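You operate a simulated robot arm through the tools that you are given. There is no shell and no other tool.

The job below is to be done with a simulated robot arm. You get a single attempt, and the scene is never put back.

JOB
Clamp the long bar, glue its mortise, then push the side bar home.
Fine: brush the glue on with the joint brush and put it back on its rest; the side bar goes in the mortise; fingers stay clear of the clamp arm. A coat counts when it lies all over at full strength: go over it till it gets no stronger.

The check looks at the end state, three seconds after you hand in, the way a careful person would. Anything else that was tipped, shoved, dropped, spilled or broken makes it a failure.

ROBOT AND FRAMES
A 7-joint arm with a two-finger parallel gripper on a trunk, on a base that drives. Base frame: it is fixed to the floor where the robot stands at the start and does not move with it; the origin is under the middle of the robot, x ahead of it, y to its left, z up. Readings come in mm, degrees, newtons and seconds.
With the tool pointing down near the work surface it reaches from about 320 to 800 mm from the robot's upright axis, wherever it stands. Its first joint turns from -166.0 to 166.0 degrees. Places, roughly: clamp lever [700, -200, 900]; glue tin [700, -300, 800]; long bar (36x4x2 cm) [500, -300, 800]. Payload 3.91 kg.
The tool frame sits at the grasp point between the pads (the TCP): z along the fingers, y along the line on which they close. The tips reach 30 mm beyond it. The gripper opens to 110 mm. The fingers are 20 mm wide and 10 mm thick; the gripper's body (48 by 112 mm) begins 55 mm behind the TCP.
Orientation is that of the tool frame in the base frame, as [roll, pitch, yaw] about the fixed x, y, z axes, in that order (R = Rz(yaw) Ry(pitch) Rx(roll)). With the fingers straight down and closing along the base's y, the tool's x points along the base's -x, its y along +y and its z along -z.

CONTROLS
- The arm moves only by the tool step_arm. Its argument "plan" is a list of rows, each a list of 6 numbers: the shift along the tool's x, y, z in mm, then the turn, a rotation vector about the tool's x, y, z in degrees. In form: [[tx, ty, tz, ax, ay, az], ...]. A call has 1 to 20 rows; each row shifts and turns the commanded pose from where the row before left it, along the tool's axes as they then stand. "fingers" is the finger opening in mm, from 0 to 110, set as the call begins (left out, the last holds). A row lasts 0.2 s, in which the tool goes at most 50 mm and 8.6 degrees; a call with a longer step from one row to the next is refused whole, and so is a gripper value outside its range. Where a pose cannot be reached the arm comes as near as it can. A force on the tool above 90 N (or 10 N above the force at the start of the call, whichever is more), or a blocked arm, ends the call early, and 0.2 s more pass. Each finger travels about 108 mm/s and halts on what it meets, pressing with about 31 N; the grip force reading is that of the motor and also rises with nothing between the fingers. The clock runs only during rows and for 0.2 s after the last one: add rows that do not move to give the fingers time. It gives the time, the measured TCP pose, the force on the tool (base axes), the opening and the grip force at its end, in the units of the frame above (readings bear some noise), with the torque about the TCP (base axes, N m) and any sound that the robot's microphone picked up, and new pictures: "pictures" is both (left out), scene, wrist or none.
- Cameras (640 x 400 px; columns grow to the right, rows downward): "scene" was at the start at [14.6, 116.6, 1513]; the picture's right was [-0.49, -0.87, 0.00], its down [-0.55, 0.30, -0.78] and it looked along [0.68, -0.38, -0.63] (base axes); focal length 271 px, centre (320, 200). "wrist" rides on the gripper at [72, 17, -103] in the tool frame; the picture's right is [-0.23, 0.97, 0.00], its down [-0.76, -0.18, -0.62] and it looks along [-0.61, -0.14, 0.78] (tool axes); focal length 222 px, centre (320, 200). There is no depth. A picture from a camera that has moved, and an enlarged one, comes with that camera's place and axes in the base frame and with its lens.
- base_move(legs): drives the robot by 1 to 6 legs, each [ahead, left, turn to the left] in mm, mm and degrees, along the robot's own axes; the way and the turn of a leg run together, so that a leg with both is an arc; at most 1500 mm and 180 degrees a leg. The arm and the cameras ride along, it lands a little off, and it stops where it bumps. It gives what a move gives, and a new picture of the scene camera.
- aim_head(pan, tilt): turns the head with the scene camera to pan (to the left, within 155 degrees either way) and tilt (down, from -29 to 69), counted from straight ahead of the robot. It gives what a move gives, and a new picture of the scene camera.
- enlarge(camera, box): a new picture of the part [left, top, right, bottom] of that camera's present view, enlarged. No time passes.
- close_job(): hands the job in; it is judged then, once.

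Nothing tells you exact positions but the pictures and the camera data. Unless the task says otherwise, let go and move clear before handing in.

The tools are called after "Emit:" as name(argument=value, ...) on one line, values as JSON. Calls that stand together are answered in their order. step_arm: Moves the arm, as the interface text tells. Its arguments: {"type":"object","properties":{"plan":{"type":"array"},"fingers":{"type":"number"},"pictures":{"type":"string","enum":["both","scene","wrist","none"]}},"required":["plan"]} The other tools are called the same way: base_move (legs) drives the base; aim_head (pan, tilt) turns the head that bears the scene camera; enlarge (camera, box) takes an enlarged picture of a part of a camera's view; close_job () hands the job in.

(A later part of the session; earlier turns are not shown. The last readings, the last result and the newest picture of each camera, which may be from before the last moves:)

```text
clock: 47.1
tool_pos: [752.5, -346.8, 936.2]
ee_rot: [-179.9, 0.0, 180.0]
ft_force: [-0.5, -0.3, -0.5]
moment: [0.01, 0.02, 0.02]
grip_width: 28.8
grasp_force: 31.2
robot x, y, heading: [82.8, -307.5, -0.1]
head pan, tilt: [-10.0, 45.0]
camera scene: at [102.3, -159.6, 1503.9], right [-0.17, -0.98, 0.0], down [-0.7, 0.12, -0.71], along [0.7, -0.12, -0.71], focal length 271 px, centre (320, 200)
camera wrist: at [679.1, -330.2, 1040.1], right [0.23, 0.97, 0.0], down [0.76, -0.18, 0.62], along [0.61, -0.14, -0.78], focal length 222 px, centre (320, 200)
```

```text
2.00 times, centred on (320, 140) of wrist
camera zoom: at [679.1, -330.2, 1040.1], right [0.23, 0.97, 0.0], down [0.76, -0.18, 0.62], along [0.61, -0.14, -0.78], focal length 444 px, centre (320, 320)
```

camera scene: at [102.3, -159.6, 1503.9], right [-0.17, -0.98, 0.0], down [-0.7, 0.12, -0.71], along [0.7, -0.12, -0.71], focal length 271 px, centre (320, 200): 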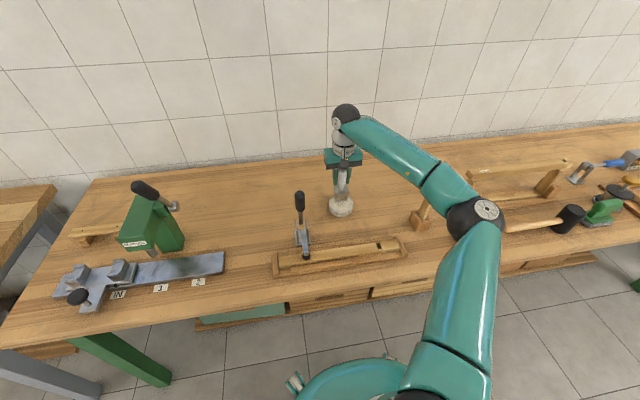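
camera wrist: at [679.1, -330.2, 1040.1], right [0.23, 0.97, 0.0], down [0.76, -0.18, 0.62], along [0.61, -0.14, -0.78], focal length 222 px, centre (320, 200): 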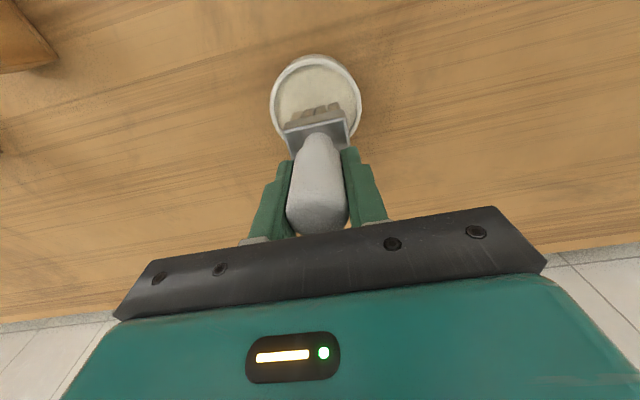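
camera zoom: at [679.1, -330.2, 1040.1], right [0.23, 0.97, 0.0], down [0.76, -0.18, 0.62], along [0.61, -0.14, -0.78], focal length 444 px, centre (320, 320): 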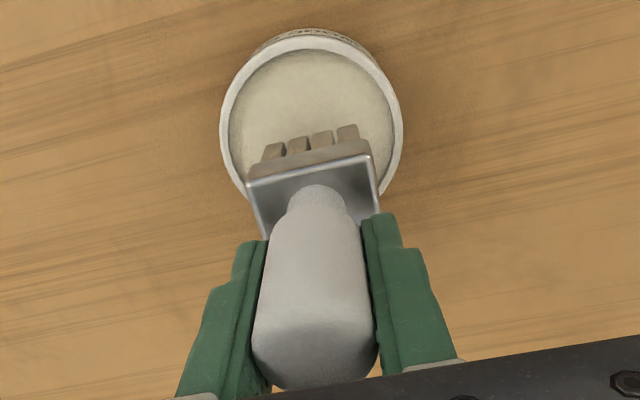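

Aligned with the tin. I'll lower the bristles into the glue gently.

Emit:
step_arm(plan=[[0, 0, 6, 0, 0, 0], [0, 0, 6, 0, 0, 0], [0, 0, 6, 0, 0, 0], [0, 0, 6, 0, 0, 0], [0, 0, 0, 0, 0, 0]], pictures="both")

Emit:
enlarge(camera="scene", box=[300, 150, 380, 230])

Emit:
enlarge(camera="wrist", box=[220, 40, 420, 240])

```text
clock: 48.3
tool_pos: [753.0, -345.8, 913.4]
ee_rot: [180.0, 0.2, 180.0]
ft_force: [1.5, 0.0, 36.4]
moment: [-0.04, 0.04, 0.04]
grip_width: 29.5
grasp_force: 30.7
robot x, y, heading: [82.4, -304.3, 0.1]
head pan, tilt: [-10.0, 45.0]
camera scene: at [101.7, -159.5, 1503.9], right [-0.17, -0.98, 0.0], down [-0.7, 0.12, -0.71], along [0.7, -0.12, -0.71], focal length 271 px, centre (320, 200)
camera wrist: at [679.5, -328.8, 1017.3], right [0.23, 0.97, 0.0], down [0.76, -0.18, 0.63], along [0.61, -0.14, -0.78], focal length 222 px, centre (320, 200)
```

scene: 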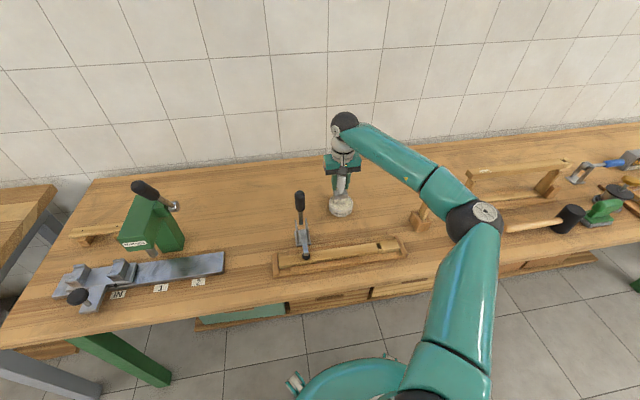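
wrist: 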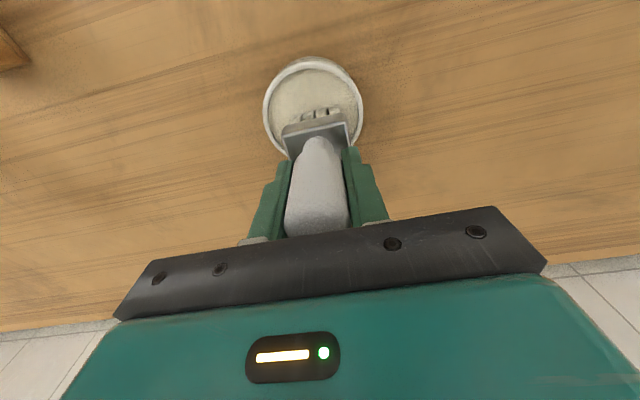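

```text
5.00 times, centred on (340, 190) of scene
camera zoom: at [101.7, -159.5, 1503.9], right [-0.17, -0.98, 0.0], down [-0.7, 0.12, -0.71], along [0.7, -0.12, -0.71], focal length 1356 px, centre (220, 250)
```

zoom: 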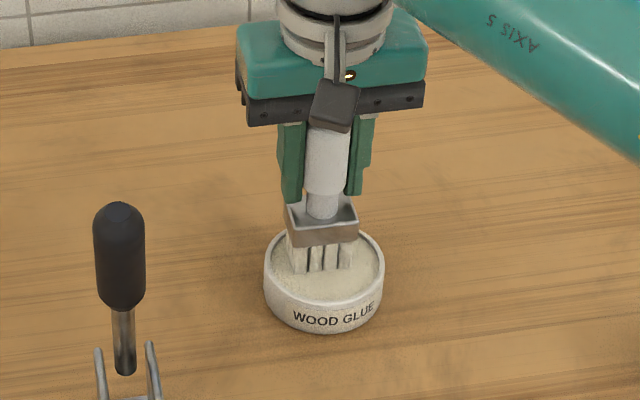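

```text
2.00 times, centred on (320, 140) of wrist
camera zoom: at [679.5, -328.8, 1017.3], right [0.23, 0.97, 0.0], down [0.76, -0.18, 0.63], along [0.61, -0.14, -0.78], focal length 444 px, centre (320, 320)
```

zoom: 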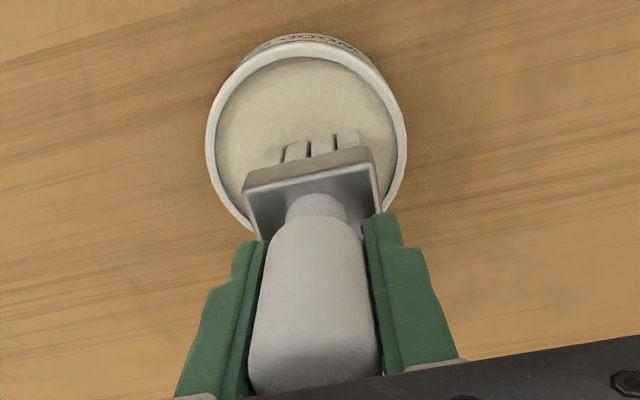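

The bristles look loaded with glue. I'll lift and carry the brush over the mortise.

Emit:
step_arm(plan=[[0, 0, -5, 0, 0, 0], [0, 0, -10, 0, 0, 0], [0, 0, -20, 0, 0, 0], [0, 0, -20, 0, 0, 0], [0, 0, -5, 0, 0, 0]], pictures="both")

Emit:
enlarge(camera="scene", box=[300, 130, 400, 230])

Emit:
enlarge(camera="wrist", box=[220, 40, 420, 240])

```text
clock: 49.5
tool_pos: [752.3, -345.0, 973.8]
ee_rot: [180.0, 0.0, 180.0]
ft_force: [0.7, -0.6, -0.8]
moment: [0.03, 0.0, 0.0]
grip_width: 28.8
grasp_force: 31.3
robot x, y, heading: [78.1, -307.7, -0.2]
head pan, tilt: [-10.0, 45.0]
camera scene: at [102.2, -159.6, 1503.9], right [-0.17, -0.98, 0.0], down [-0.7, 0.12, -0.71], along [0.7, -0.12, -0.71], focal length 271 px, centre (320, 200)
camera wrist: at [679.5, -328.7, 1076.8], right [0.23, 0.97, 0.0], down [0.76, -0.18, 0.62], along [0.61, -0.14, -0.78], focal length 222 px, centre (320, 200)
```

scene: 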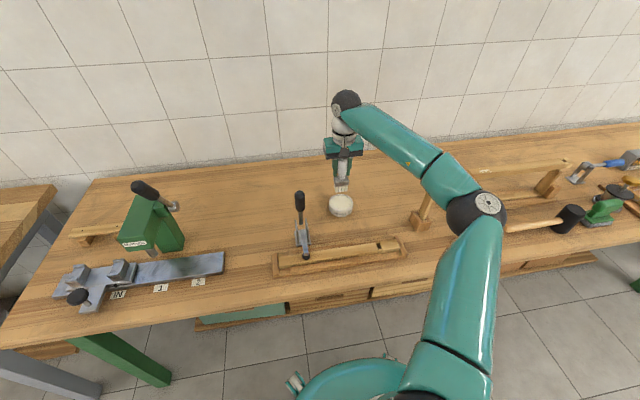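
wrist: 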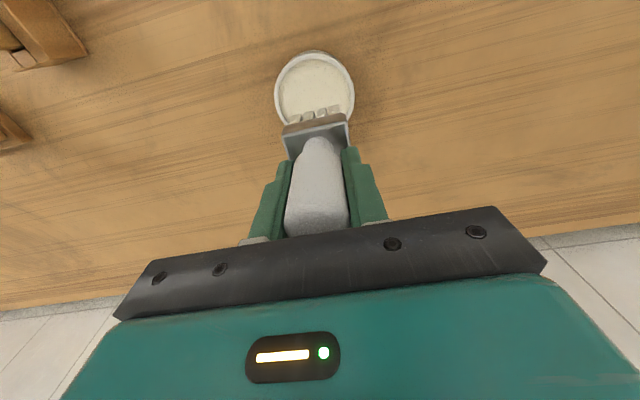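

```text
4.00 times, centred on (350, 180) of scene
camera zoom: at [102.2, -159.6, 1503.9], right [-0.17, -0.98, 0.0], down [-0.7, 0.12, -0.71], along [0.7, -0.12, -0.71], focal length 1085 px, centre (200, 280)
```

zoom: 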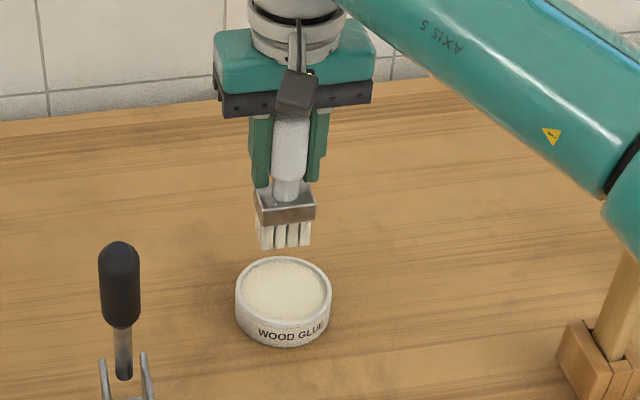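

```text
2.00 times, centred on (320, 140) of wrist
camera zoom: at [679.5, -328.7, 1076.8], right [0.23, 0.97, 0.0], down [0.76, -0.18, 0.62], along [0.61, -0.14, -0.78], focal length 444 px, centre (320, 320)
```

zoom: 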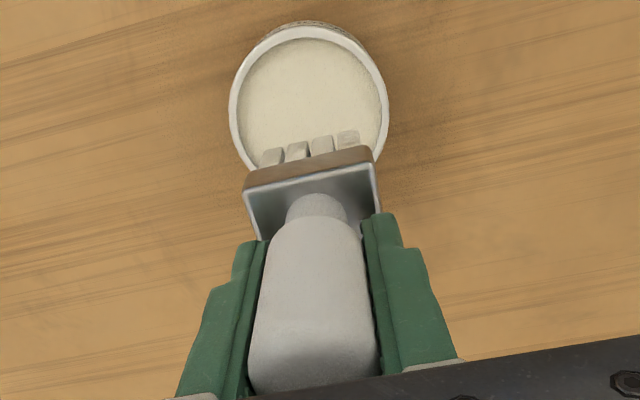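

The bristles are white with glue. I'm moving over the mortise.

Emit:
step_arm(plan=[[34.5, -12.2, 0, 0, 0, 0], [34.5, -12.2, 0, 0, 0, 0], [34.5, -12.2, 0, 0, 0, 0], [34.5, -12.2, 0, 0, 0, 0], [34.5, -12.2, 0, 0, 0, 0], [34.5, -12.2, 0, 0, 0, 0], [0, 0, 0, 0, 0, 0]], pictures="both")

Emit:
enlarge(camera="scene", box=[320, 160, 440, 280])

Emit:
enlarge(camera="wrist", box=[220, 40, 420, 240])

```text
clock: 51.1
tool_pos: [543.0, -417.9, 975.0]
ee_rot: [-180.0, 0.1, -180.0]
ft_force: [-0.1, 0.7, -0.7]
moment: [0.02, -0.06, -0.01]
grip_width: 29.1
grasp_force: 30.9
robot x, y, heading: [80.6, -303.2, -0.0]
head pan, tilt: [-10.0, 45.0]
camera scene: at [101.2, -159.6, 1503.9], right [-0.17, -0.98, 0.0], down [-0.7, 0.12, -0.71], along [0.7, -0.12, -0.71], focal length 271 px, centre (320, 200)
camera wrist: at [471.0, -400.8, 1079.9], right [0.23, 0.97, 0.0], down [0.76, -0.18, 0.62], along [0.61, -0.14, -0.78], focal length 222 px, centre (320, 200)
```

scene: 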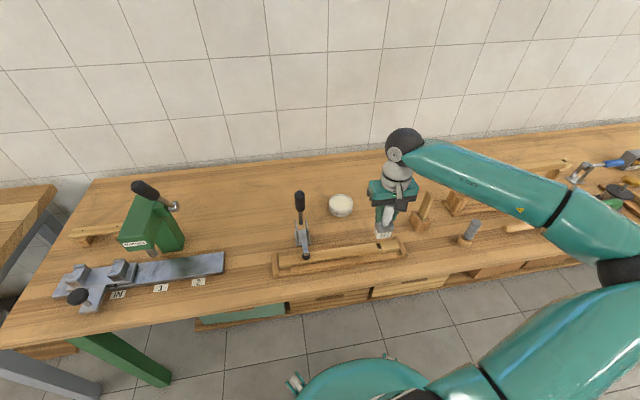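
wrist: 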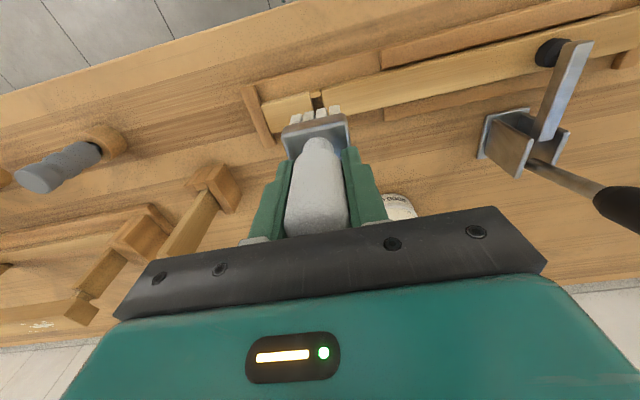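

```text
3.33 times, centred on (380, 220) of scene
camera zoom: at [101.2, -159.6, 1503.9], right [-0.17, -0.98, 0.0], down [-0.7, 0.12, -0.71], along [0.7, -0.12, -0.71], focal length 904 px, centre (120, 133)
```

zoom: 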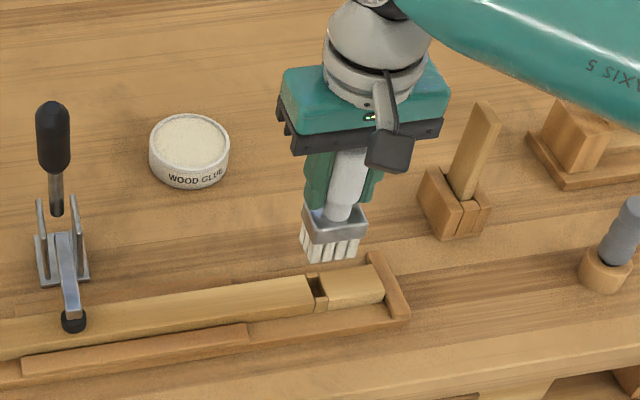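

```text
2.00 times, centred on (320, 140) of wrist
camera zoom: at [471.0, -400.8, 1079.9], right [0.23, 0.97, 0.0], down [0.76, -0.18, 0.62], along [0.61, -0.14, -0.78], focal length 444 px, centre (320, 320)
```

zoom: 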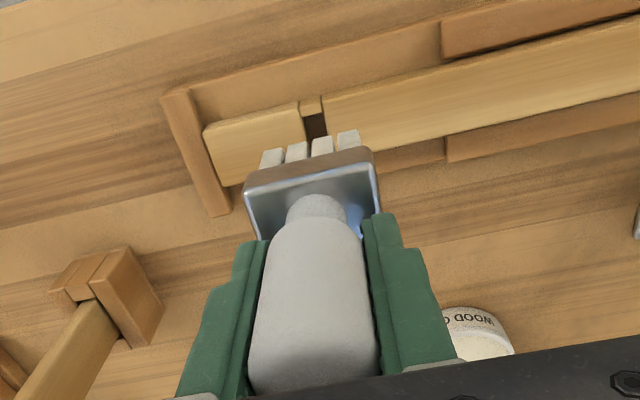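

Emit:
step_arm(plan=[[0, 0, 15, 0, 0, 0], [0, 0, 15, 0, 0, 0], [0, 0, 14, 0, 0, 0], [0, 0, 0, 0, 0, 0]], pictures="both")

Emit:
enlarge(camera="scene", box=[340, 190, 420, 270])

Emit:
enlarge(camera="wrist", box=[240, 60, 400, 180])

```text
clock: 52.1
tool_pos: [546.7, -418.1, 928.8]
ee_rot: [-180.0, 0.1, -179.9]
ft_force: [-0.3, 0.2, 0.2]
moment: [0.02, -0.03, 0.03]
grip_width: 29.3
grasp_force: 31.2
robot x, y, heading: [80.5, -303.7, -0.1]
head pan, tilt: [-10.0, 45.0]
camera scene: at [102.4, -159.6, 1503.9], right [-0.17, -0.98, 0.0], down [-0.7, 0.12, -0.71], along [0.7, -0.12, -0.71], focal length 271 px, centre (320, 200)
camera wrist: at [472.7, -401.6, 1032.3], right [0.23, 0.97, 0.0], down [0.76, -0.18, 0.62], along [0.61, -0.14, -0.78], focal length 222 px, centre (320, 200)
```

scene: 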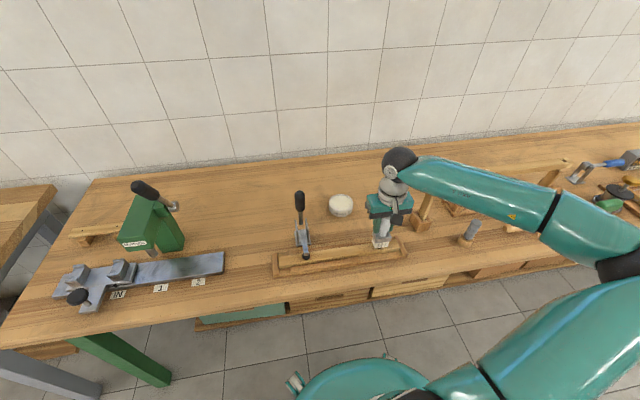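
wrist: 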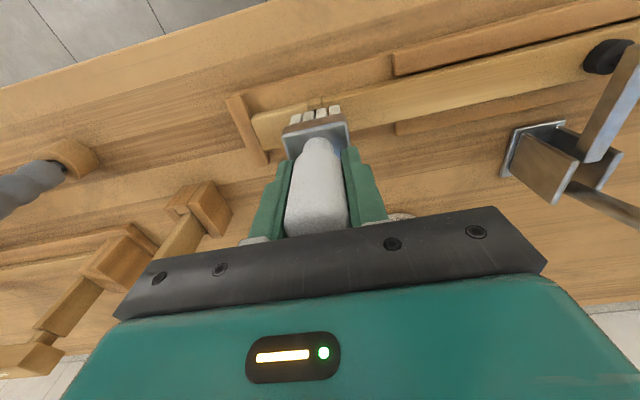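

```text
5.00 times, centred on (380, 230) of scene
camera zoom: at [102.4, -159.6, 1503.9], right [-0.17, -0.98, 0.0], down [-0.7, 0.12, -0.71], along [0.7, -0.12, -0.71], focal length 1356 px, centre (20, 50)
```

zoom: 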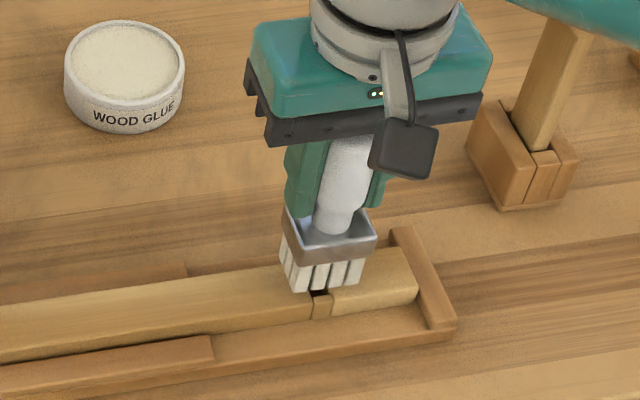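

```text
3.33 times, centred on (320, 120) of wrist
camera zoom: at [472.7, -401.6, 1032.3], right [0.23, 0.97, 0.0], down [0.76, -0.18, 0.62], along [0.61, -0.14, -0.78], focal length 740 px, centre (320, 467)
```

zoom: 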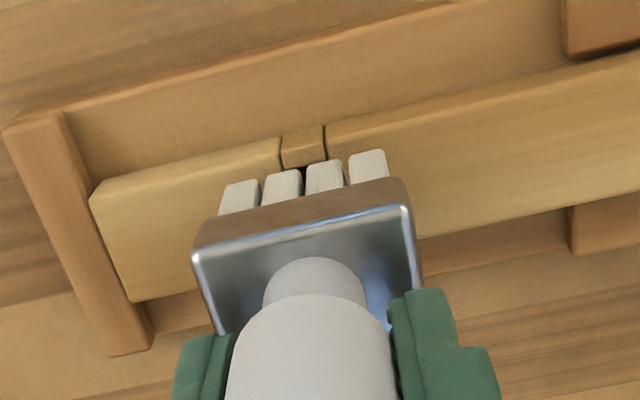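

Emit:
step_arm(plan=[[4, 0, 4, 0, 0, 0], [0, 0, 2, 0, 0, 0], [0, 0, 2, 0, 0, 0], [0, 0, 0, 0, 0, 0]], pictures="none")

```text
clock: 53.1
tool_pos: [540.6, -419.1, 921.3]
ee_rot: [-179.9, 0.1, -179.9]
ft_force: [-1.0, -0.5, -1.1]
moment: [0.01, 0.0, 0.04]
grip_width: 29.0
grasp_force: 30.8
robot x, y, heading: [82.1, -304.2, 0.1]
head pan, tilt: [-10.0, 45.0]
```

Emit:
step_arm(plan=[[0, 0, 2, 0, 0, 0], [0, 0, 1, 0, 0, 0], [0, 0, 0, 0, 0, 0]], pictures="both")

Emit:
enlarge(camera="scene", box=[340, 190, 420, 270])

Emit:
enlarge(camera="wrist", box=[240, 60, 400, 180])

```text
clock: 53.9
tool_pos: [540.5, -419.3, 918.3]
ee_rot: [180.0, 0.1, -180.0]
ft_force: [-1.1, -2.2, 5.9]
moment: [-0.08, 0.09, 0.0]
grip_width: 29.1
grasp_force: 30.9
robot x, y, heading: [83.0, -304.9, -0.4]
head pan, tilt: [-10.0, 45.0]
camera scene: at [102.1, -159.6, 1503.9], right [-0.17, -0.98, 0.0], down [-0.7, 0.12, -0.71], along [0.7, -0.12, -0.71], focal length 271 px, centre (320, 200)
camera wrist: at [468.4, -402.3, 1021.3], right [0.23, 0.97, 0.0], down [0.76, -0.18, 0.62], along [0.61, -0.14, -0.78], focal length 222 px, centre (320, 200)
```

scene: 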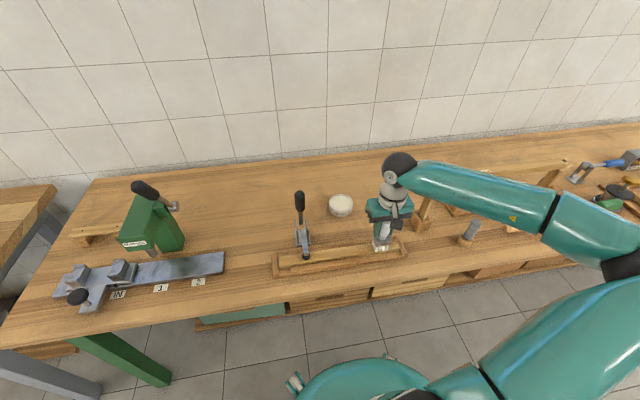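
wrist: 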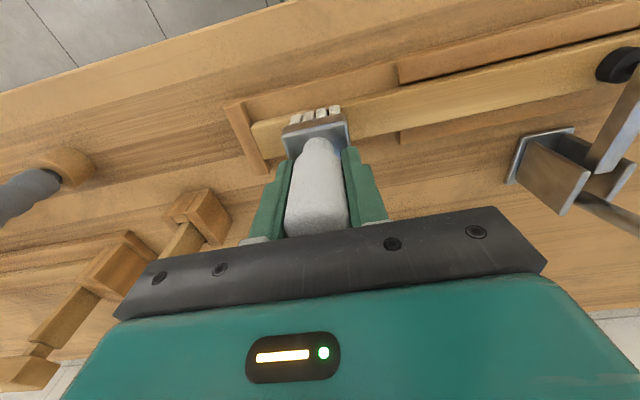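

```text
5.00 times, centred on (380, 230) of scene
camera zoom: at [102.1, -159.6, 1503.9], right [-0.17, -0.98, 0.0], down [-0.7, 0.12, -0.71], along [0.7, -0.12, -0.71], focal length 1356 px, centre (20, 50)
```

zoom: 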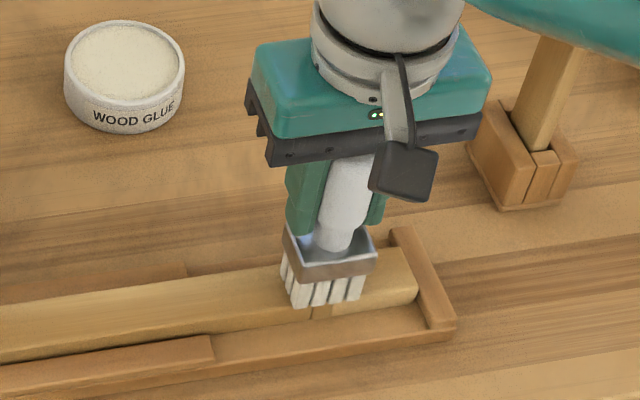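

```text
3.33 times, centred on (320, 120) of wrist
camera zoom: at [468.4, -402.3, 1021.3], right [0.23, 0.97, 0.0], down [0.76, -0.18, 0.62], along [0.61, -0.14, -0.78], focal length 740 px, centre (320, 467)
```

zoom: 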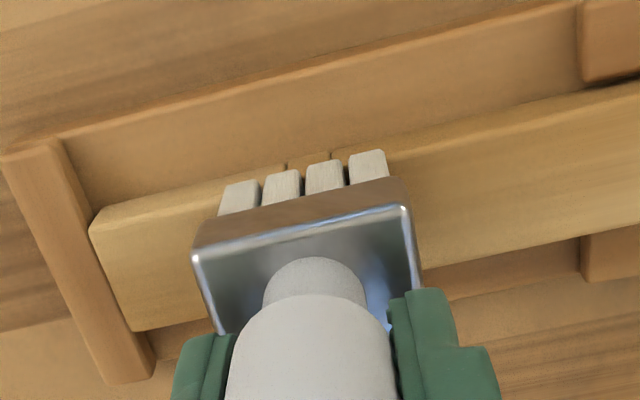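

The bristles touch the bar over the mortise at about 6 N. I'll brush with short strokes in both directions.

Emit:
step_arm(plan=[[0, 0, 1, 0, 0, 0], [0, 6, 0, 0, 0, 0], [0, 0, 0, 0, 0, 0], [0, -6, 0, 0, 0, 0], [0, -6, 0, 0, 0, 0], [0, 0, 0, 0, 0, 0], [0, 6, 0, 0, 0, 0], [6, 0, 0, 0, 0, 0], [0, 0, 0, 0, 0, 0], [-6, 0, 0, 0, 0, 0], [-6, 0, 0, 0, 0, 0], [0, 0, 0, 0, 0, 0], [6, 0, 0, 0, 0, 0], [0, 6, 0, 0, 0, 0], [0, -6, 0, 0, 0, 0], [0, -6, 0, 0, 0, 0], [0, 6, 0, 0, 0, 0], [6, 0, 0, 0, 0, 0], [-10, 0, 0, 0, 0, 0], [4, 0, 0, 0, 0, 0]], pictures="none")

Emit:
step_arm(plan=[[0, 0, -10, 0, 0, 0], [0, 0, -20, 0, 0, 0], [-30, 0, -25, 0, 0, 0], [-40, 0, 0, 0, 0, 0]], pictures="both")

Emit:
enlarge(camera="scene", box=[340, 210, 420, 270])

Emit:
enlarge(camera="wrist", box=[240, 0, 400, 120])

```text
clock: 58.1
tool_pos: [540.9, -419.6, 916.8]
ee_rot: [-179.9, 0.0, 180.0]
ft_force: [4.5, 0.7, 6.2]
moment: [0.04, -0.44, 0.01]
grip_width: 29.1
grasp_force: 31.2
robot x, y, heading: [82.9, -301.2, -0.1]
head pan, tilt: [-10.0, 45.0]
```

```text
clock: 59.1
tool_pos: [610.2, -418.2, 973.6]
ee_rot: [179.9, 0.1, -180.0]
ft_force: [-0.9, -0.2, 0.0]
moment: [0.01, -0.07, 0.02]
grip_width: 28.9
grasp_force: 30.8
robot x, y, heading: [81.4, -302.8, -0.2]
head pan, tilt: [-10.0, 45.0]
camera scene: at [100.4, -159.7, 1503.9], right [-0.18, -0.98, 0.0], down [-0.7, 0.12, -0.71], along [0.7, -0.12, -0.71], focal length 271 px, centre (320, 200)
camera wrist: at [536.3, -402.2, 1076.1], right [0.23, 0.97, 0.0], down [0.76, -0.18, 0.62], along [0.61, -0.14, -0.78], focal length 222 px, centre (320, 200)
```

scene: 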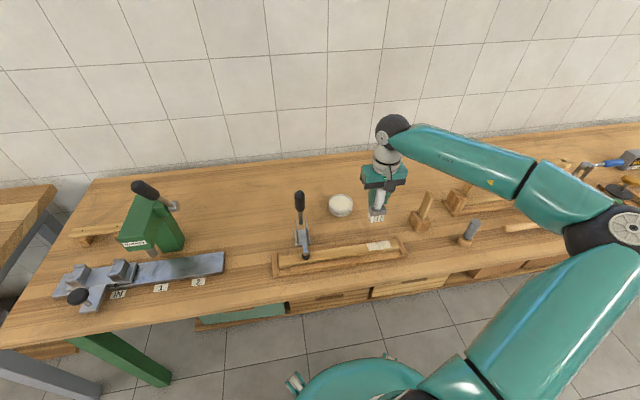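
wrist: 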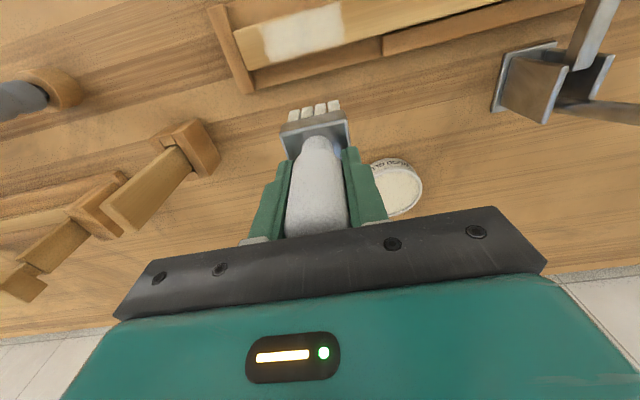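

```text
6.67 times, centred on (380, 240) of scene
camera zoom: at [100.4, -159.7, 1503.9], right [-0.18, -0.98, 0.0], down [-0.7, 0.12, -0.71], along [0.7, -0.12, -0.71], focal length 1808 px, centre (-80, -67)
```

zoom: 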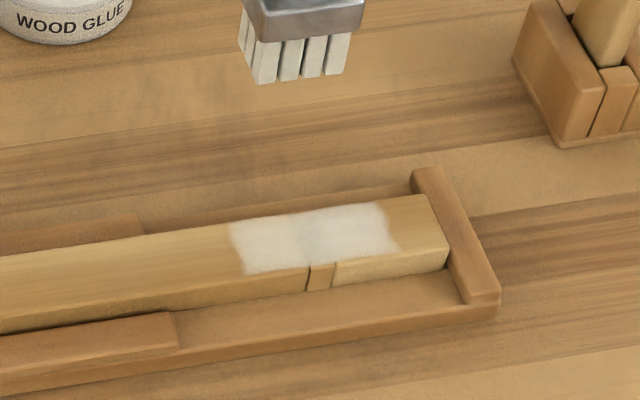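

```text
3.33 times, centred on (320, 60) of wrist
camera zoom: at [536.3, -402.2, 1076.1], right [0.23, 0.97, 0.0], down [0.76, -0.18, 0.62], along [0.61, -0.14, -0.78], focal length 740 px, centre (320, 667)
```

zoom: 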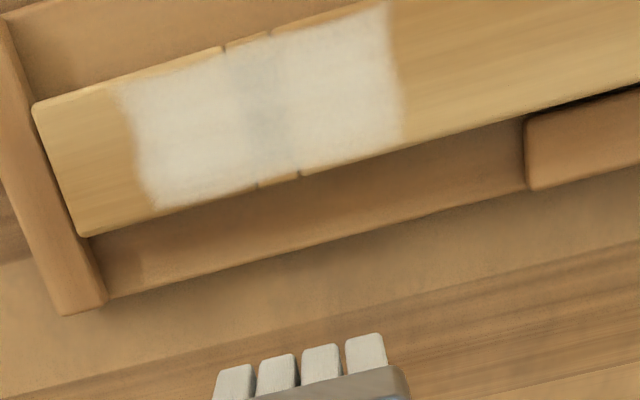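

A glue patch now covers the mortise, though it's paler over the slot. I'll go over it again and compare.

Emit:
step_arm(plan=[[40, 0, 0, 0, 0, 0], [30, 0, 20, 0, 0, 0], [0, 0, 20, 0, 0, 0], [0, 0, 12, 0, 0, 0], [0, 0, 3, 0, 0, 0], [0, 0, 1.5, 0, 0, 0], [0, 5, 0, 0, 0, 0], [0, -5, 0, 0, 0, 0], [0, -5, 0, 0, 0, 0], [0, 5, 0, 0, 0, 0], [7, 0, 0, 0, 0, 0], [-7, 0, 0, 0, 0, 0], [-7, 0, 0, 0, 0, 0], [7, 0, 0, 0, 0, 0], [0, 5, 0, 0, 0, 0], [0, -5, 0, 0, 0, 0], [0, -5, 0, 0, 0, 0], [0, 5, 0, 0, 0, 0], [7, 0, 0, 0, 0, 0], [-7, 0, 0, 0, 0, 0]], pictures="none")

Emit:
step_arm(plan=[[-7, 0, 0, 0, 0, 0], [7, 0, 0, 0, 0, 0], [0, 5, 0, 0, 0, 0], [0, -10, 0, 0, 0, 0], [0, 5, 0, 0, 0, 0], [0, 0, -10, 0, 0, 0], [0, 0, -20, 0, 0, 0], [-30, 0, -25, 0, 0, 0], [-40, 0, 0, 0, 0, 0]], pictures="both")

Emit:
enlarge(camera="scene", box=[340, 210, 420, 270])

Emit:
enlarge(camera="wrist", box=[240, 0, 400, 120])

```text
clock: 63.3
tool_pos: [541.8, -419.9, 913.7]
ee_rot: [179.9, 0.1, -179.9]
ft_force: [-0.4, 0.7, 1.1]
moment: [0.01, 0.08, -0.02]
grip_width: 29.3
grasp_force: 31.0
robot x, y, heading: [81.2, -304.1, -0.2]
head pan, tilt: [-10.0, 45.0]
```

```text
clock: 65.3
tool_pos: [610.2, -417.4, 969.0]
ee_rot: [180.0, 0.1, 179.9]
ft_force: [-0.9, 0.2, -1.0]
moment: [0.01, -0.05, -0.04]
grip_width: 29.0
grasp_force: 30.5
robot x, y, heading: [81.4, -303.0, 0.2]
head pan, tilt: [-10.0, 45.0]
camera scene: at [100.4, -159.7, 1503.9], right [-0.18, -0.98, 0.0], down [-0.7, 0.12, -0.71], along [0.7, -0.12, -0.71], focal length 271 px, centre (320, 200)
camera wrist: at [536.8, -400.4, 1073.7], right [0.23, 0.97, 0.0], down [0.76, -0.18, 0.62], along [0.61, -0.14, -0.78], focal length 222 px, centre (320, 200)
```

scene: 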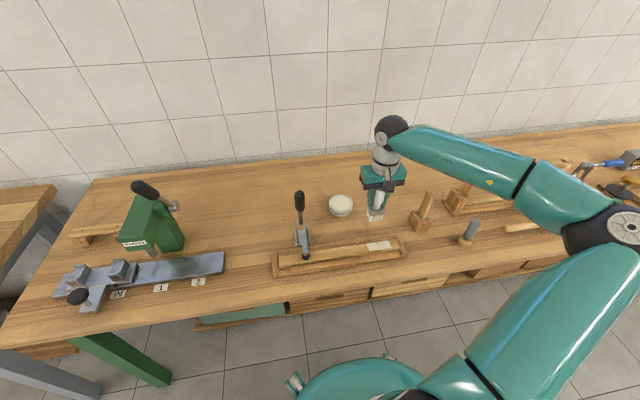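
wrist: 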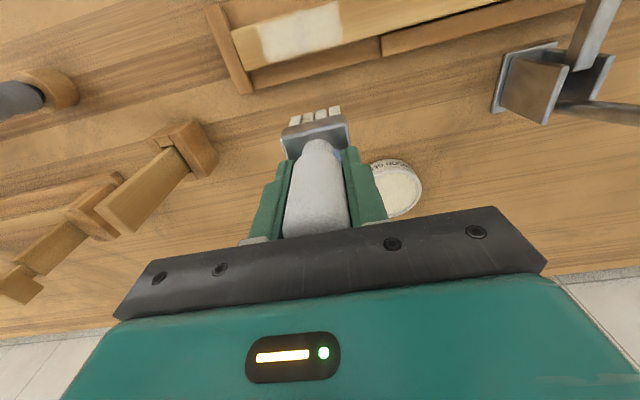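

```text
6.67 times, centred on (380, 240) of scene
camera zoom: at [100.4, -159.7, 1503.9], right [-0.18, -0.98, 0.0], down [-0.7, 0.12, -0.71], along [0.7, -0.12, -0.71], focal length 1808 px, centre (-80, -67)
```

zoom: 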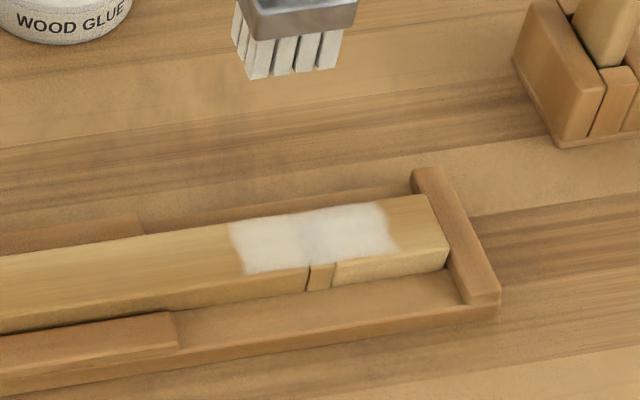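

```text
3.33 times, centred on (320, 60) of wrist
camera zoom: at [536.8, -400.4, 1073.7], right [0.23, 0.97, 0.0], down [0.76, -0.18, 0.62], along [0.61, -0.14, -0.78], focal length 740 px, centre (320, 667)
```

zoom: 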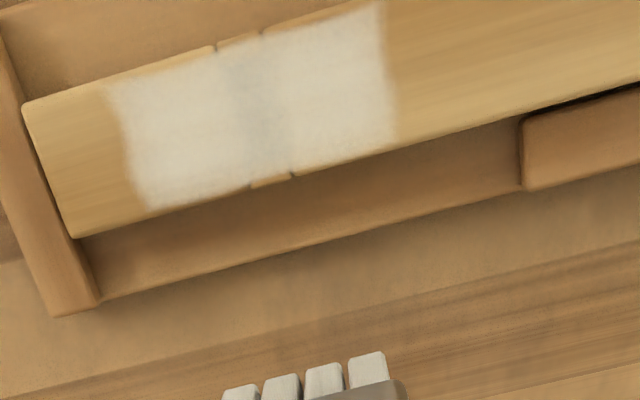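

Emit:
enlarge(camera="scene", box=[360, 232, 400, 262])

Emit:
enlarge(camera="wrist", box=[255, 0, 345, 65])

```text
13.33 times, centred on (380, 247) of scene
camera zoom: at [100.4, -159.7, 1503.9], right [-0.18, -0.98, 0.0], down [-0.7, 0.12, -0.71], along [0.7, -0.12, -0.71], focal length 3617 px, centre (-480, -427)
```

zoom: 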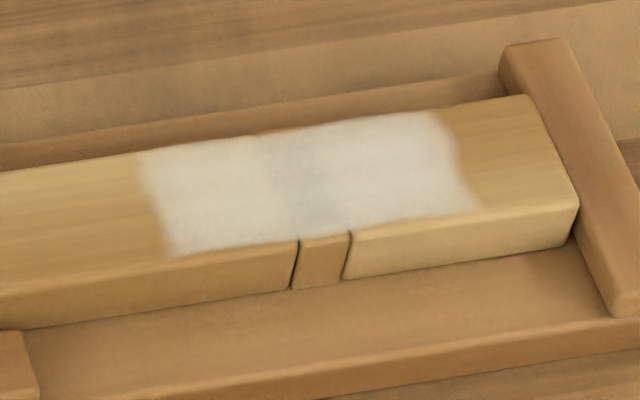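

```text
6.15 times, centred on (300, 32) of wrist
camera zoom: at [536.8, -400.4, 1073.7], right [0.23, 0.97, 0.0], down [0.76, -0.18, 0.62], along [0.61, -0.14, -0.78], focal length 1367 px, centre (443, 1231)
```

zoom: 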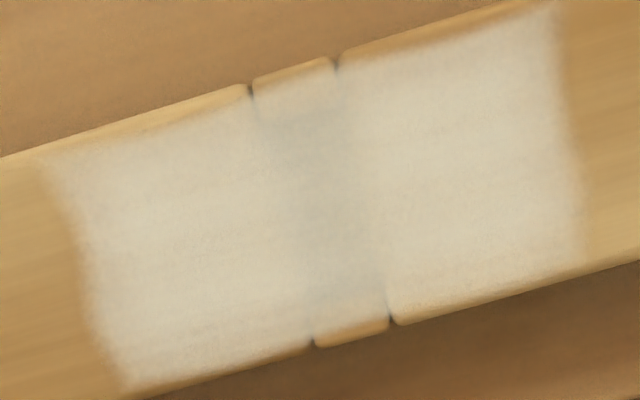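

The coat has a slight show-through at the slot, so I'll reload the brush and go over it once more to see whether it strengthens.

Emit:
step_arm(plan=[[-35.6, 18, 0, 0, 0, 0], [-35.6, 18, 0, 0, 0, 0], [-35.6, 18, 0, 0, 0, 0], [-35.6, 18, 0, 0, 0, 0], [0, 0, 0, 0, 0, 0], [0, 0, 20, 0, 0, 0], [0, 0, 15, 0, 0, 0], [0, 0, 10, 0, 0, 0], [0, 0, 5, 0, 0, 0], [0, 0, 3, 0, 0, 0], [0, 0, 0, 0, 0, 0]], pictures="both")

Emit:
enlarge(camera="scene", box=[300, 150, 380, 230])

```text
clock: 67.7
tool_pos: [754.3, -347.5, 917.7]
ee_rot: [-180.0, 0.0, -180.0]
ft_force: [0.2, -0.1, -0.4]
moment: [-0.02, 0.0, -0.03]
grip_width: 29.1
grasp_force: 31.0
robot x, y, heading: [80.9, -301.3, -0.0]
head pan, tilt: [-10.0, 45.0]
camera scene: at [102.3, -159.5, 1503.9], right [-0.17, -0.98, 0.0], down [-0.7, 0.12, -0.71], along [0.7, -0.12, -0.71], focal length 271 px, centre (320, 200)
camera wrist: at [681.2, -330.4, 1021.3], right [0.23, 0.97, 0.0], down [0.76, -0.18, 0.62], along [0.61, -0.14, -0.78], focal length 222 px, centre (320, 200)
```

scene: 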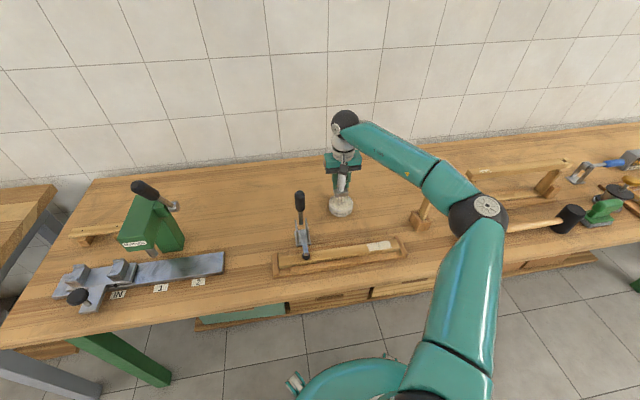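
wrist: 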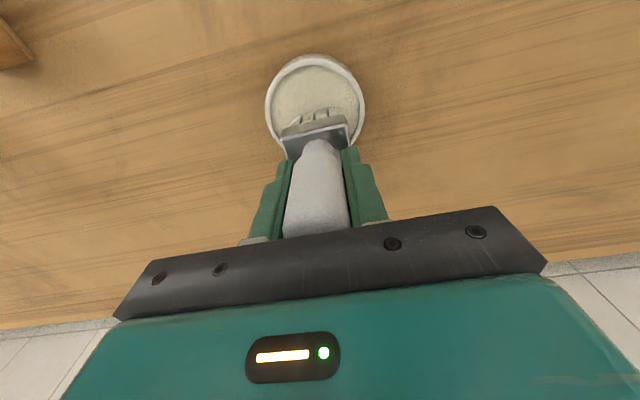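

```text
5.00 times, centred on (340, 190) of scene
camera zoom: at [102.3, -159.5, 1503.9], right [-0.17, -0.98, 0.0], down [-0.7, 0.12, -0.71], along [0.7, -0.12, -0.71], focal length 1356 px, centre (220, 250)
```

zoom: 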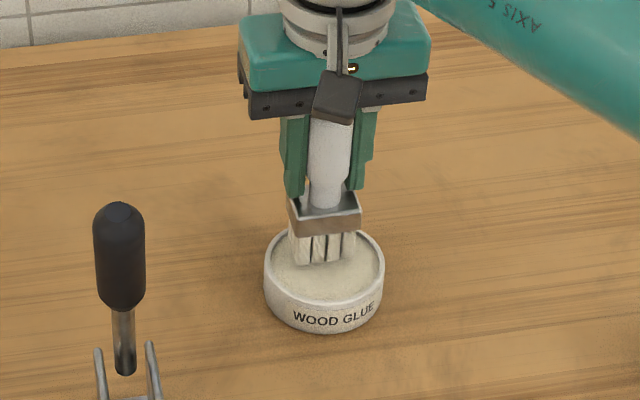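

Emit:
step_arm(plan=[[0, 0, 2, 0, 0, 0], [0, 0, 1.5, 0, 0, 0], [0, 0, 0, 0, 0, 0]], pictures="none")

```text
clock: 68.5
tool_pos: [754.0, -347.0, 914.5]
ee_rot: [179.9, 0.0, 180.0]
ft_force: [0.2, -0.8, -0.9]
moment: [0.0, -0.04, -0.01]
grip_width: 29.3
grasp_force: 30.8
robot x, y, heading: [80.9, -305.4, 0.0]
head pan, tilt: [-10.0, 45.0]
```

Emit:
step_arm(plan=[[0, 0, 2, 0, 0, 0], [0, 0, 1, 0, 0, 0], [0, 0, 0, 0, 0, 0]], pictures="none")

```text
clock: 69.3
tool_pos: [754.0, -347.8, 910.6]
ee_rot: [180.0, 0.2, -179.9]
ft_force: [0.7, 0.1, 0.0]
moment: [-0.02, 0.01, 0.0]
grip_width: 28.9
grasp_force: 31.1
robot x, y, heading: [85.9, -306.7, -0.0]
head pan, tilt: [-10.0, 45.0]
```

Emit:
step_arm(plan=[[0, 0, 2, 0, 0, 0], [0, 0, 1, 0, 0, 0], [0, 0, 0, 0, 0, 0]], pictures="both")

Emit:
enlarge(camera="wrist", box=[240, 60, 400, 240])

Emit:
enlarge(camera="scene", box=[300, 150, 380, 230])

```text
clock: 70.1
tool_pos: [755.2, -346.2, 908.6]
ee_rot: [-180.0, 0.2, 179.9]
ft_force: [-4.6, -0.6, 23.0]
moment: [-0.07, 0.5, 0.02]
grip_width: 29.3
grasp_force: 30.8
robot x, y, heading: [84.6, -301.5, 0.1]
head pan, tilt: [-10.0, 45.0]
camera scene: at [101.5, -159.5, 1503.9], right [-0.17, -0.98, 0.0], down [-0.7, 0.12, -0.71], along [0.7, -0.12, -0.71], focal length 271 px, centre (320, 200)
camera wrist: at [680.6, -330.6, 1013.2], right [0.23, 0.97, 0.0], down [0.76, -0.18, 0.63], along [0.61, -0.14, -0.78], focal length 222 px, centre (320, 200)
```

scene: 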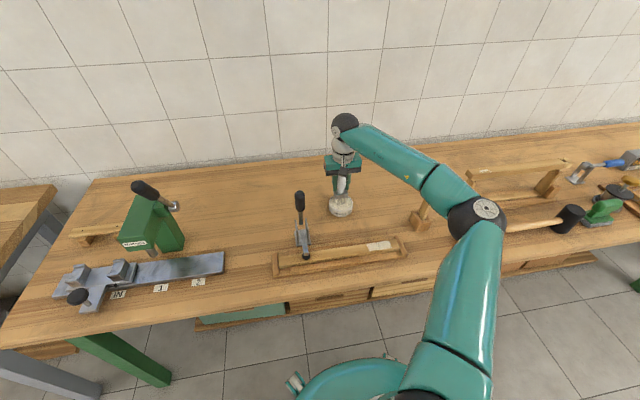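
wrist: 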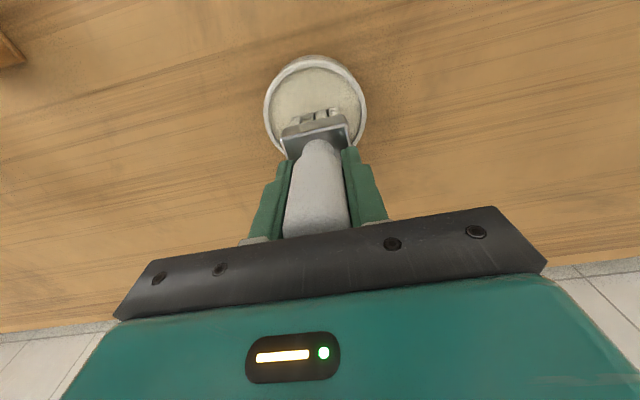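

```text
2.22 times, centred on (320, 150) of wrist
camera zoom: at [680.6, -330.6, 1013.2], right [0.23, 0.97, 0.0], down [0.76, -0.18, 0.63], along [0.61, -0.14, -0.78], focal length 494 px, centre (320, 311)
```

zoom: 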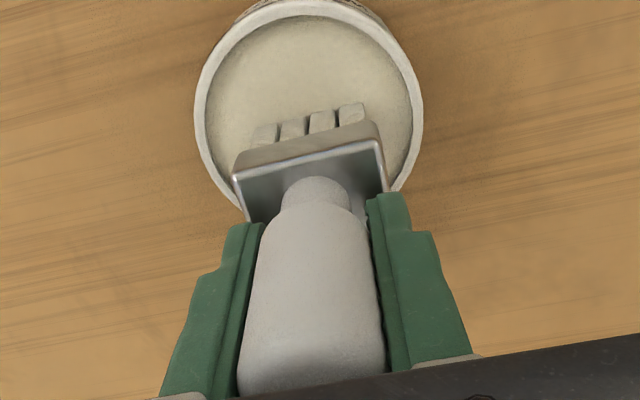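

```text
5.00 times, centred on (340, 190) of scene
camera zoom: at [101.5, -159.5, 1503.9], right [-0.17, -0.98, 0.0], down [-0.7, 0.12, -0.71], along [0.7, -0.12, -0.71], focal length 1356 px, centre (220, 250)
```

zoom: 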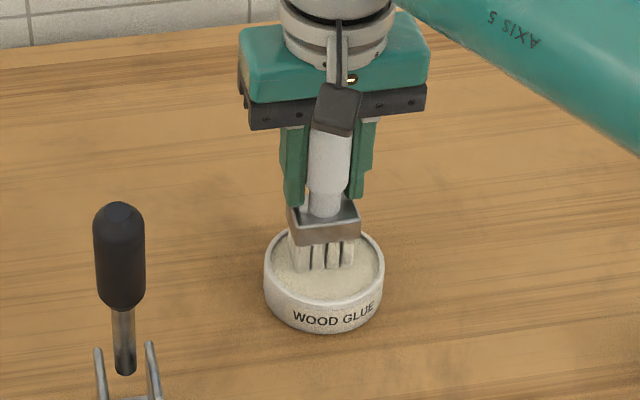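

Reloaded. I'm returning over the mortise for another coat.

Emit:
step_arm(plan=[[0, 0, -5, 0, 0, 0], [0, 0, -15, 0, 0, 0], [0, 0, -20, 0, 0, 0], [0, 0, -20, 0, 0, 0], [35.7, -12.2, 0, 0, 0, 0], [35.7, -12.2, 0, 0, 0, 0], [35.7, -12.2, 0, 0, 0, 0], [35.7, -12.2, 0, 0, 0, 0], [35.7, -12.2, 0, 0, 0, 0], [35.2, -12.2, 0, 0, 0, 0], [0, 0, 0, 0, 0, 0], [0, 0, 20, 0, 0, 0], [0, 0, 20, 0, 0, 0], [0, 0, 9, 0, 0, 0], [0, 0, 0, 0, 0, 0]], pictures="both")

Emit:
enlarge(camera="wrist", box=[240, 60, 400, 180])

Emit:
enlarge(camera="scene", box=[340, 190, 420, 270])

```text
clock: 73.3
tool_pos: [539.0, -419.7, 915.6]
ee_rot: [179.9, 0.1, -180.0]
ft_force: [0.5, -0.4, -0.7]
moment: [0.0, 0.0, 0.01]
grip_width: 29.0
grasp_force: 30.8
robot x, y, heading: [83.9, -302.6, -0.1]
head pan, tilt: [-10.0, 45.0]
camera scene: at [102.1, -159.6, 1503.9], right [-0.17, -0.98, 0.0], down [-0.7, 0.12, -0.71], along [0.7, -0.12, -0.71], focal length 271 px, centre (320, 200)
camera wrist: at [466.4, -403.0, 1019.4], right [0.23, 0.97, 0.0], down [0.76, -0.18, 0.62], along [0.61, -0.14, -0.78], focal length 222 px, centre (320, 200)
```

scene: 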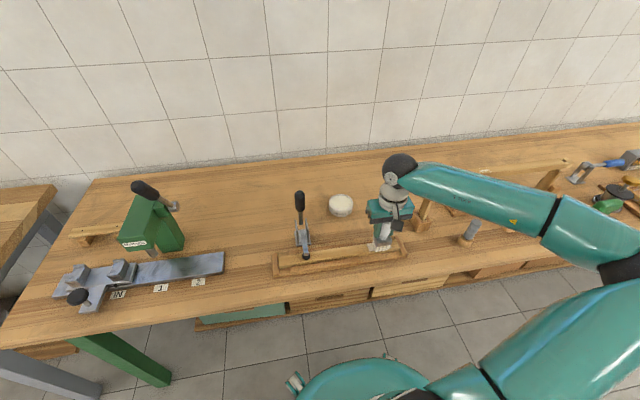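
wrist: 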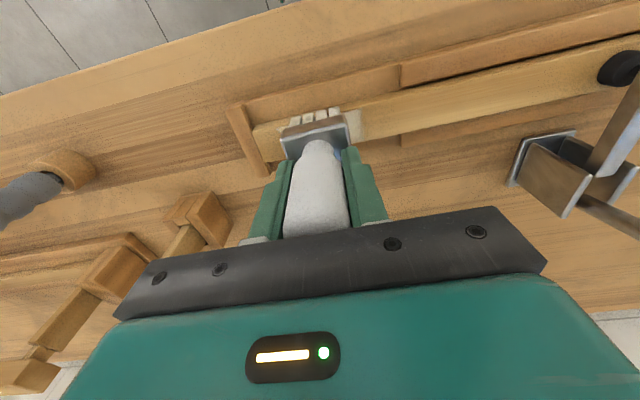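

```text
3.33 times, centred on (320, 120) of wrist
camera zoom: at [466.4, -403.0, 1019.4], right [0.23, 0.97, 0.0], down [0.76, -0.18, 0.62], along [0.61, -0.14, -0.78], focal length 740 px, centre (320, 467)
```

zoom: 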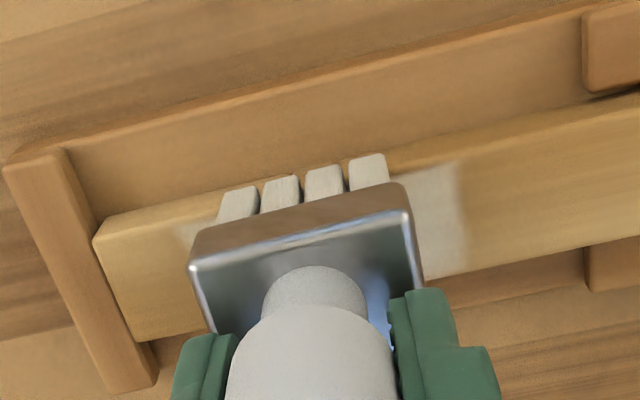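

```text
5.00 times, centred on (380, 230) of scene
camera zoom: at [102.1, -159.6, 1503.9], right [-0.17, -0.98, 0.0], down [-0.7, 0.12, -0.71], along [0.7, -0.12, -0.71], focal length 1356 px, centre (20, 50)
```

zoom: 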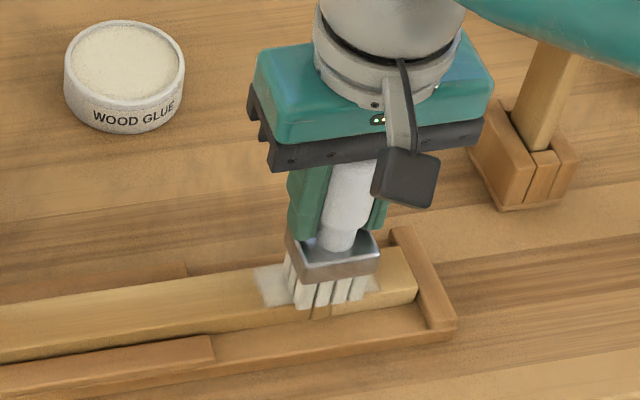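

Emit:
step_arm(plan=[[0, 0, 1.5, 0, 0, 0], [0, 0, 1, 0, 0, 0], [0, 0, 0, 0, 0, 0]], pictures="none")

```text
clock: 74.1
tool_pos: [541.5, -419.9, 914.3]
ee_rot: [-180.0, 0.1, 179.9]
ft_force: [0.0, 0.4, -0.7]
moment: [0.01, 0.01, 0.04]
grip_width: 29.1
grasp_force: 31.4
robot x, y, heading: [83.0, -301.4, 0.1]
head pan, tilt: [-10.0, 45.0]
```

Emit:
step_arm(plan=[[0, 0, 1, 0, 0, 0], [0, 0, 1, 0, 0, 0], [0, 0, 0, 0, 0, 0]], pictures="none")

```text
clock: 74.9
tool_pos: [539.8, -420.6, 914.6]
ee_rot: [-180.0, 0.1, -180.0]
ft_force: [-1.7, -0.9, 12.4]
moment: [-0.03, 0.22, 0.0]
grip_width: 29.0
grasp_force: 30.5
robot x, y, heading: [80.9, -302.4, -0.0]
head pan, tilt: [-10.0, 45.0]
```

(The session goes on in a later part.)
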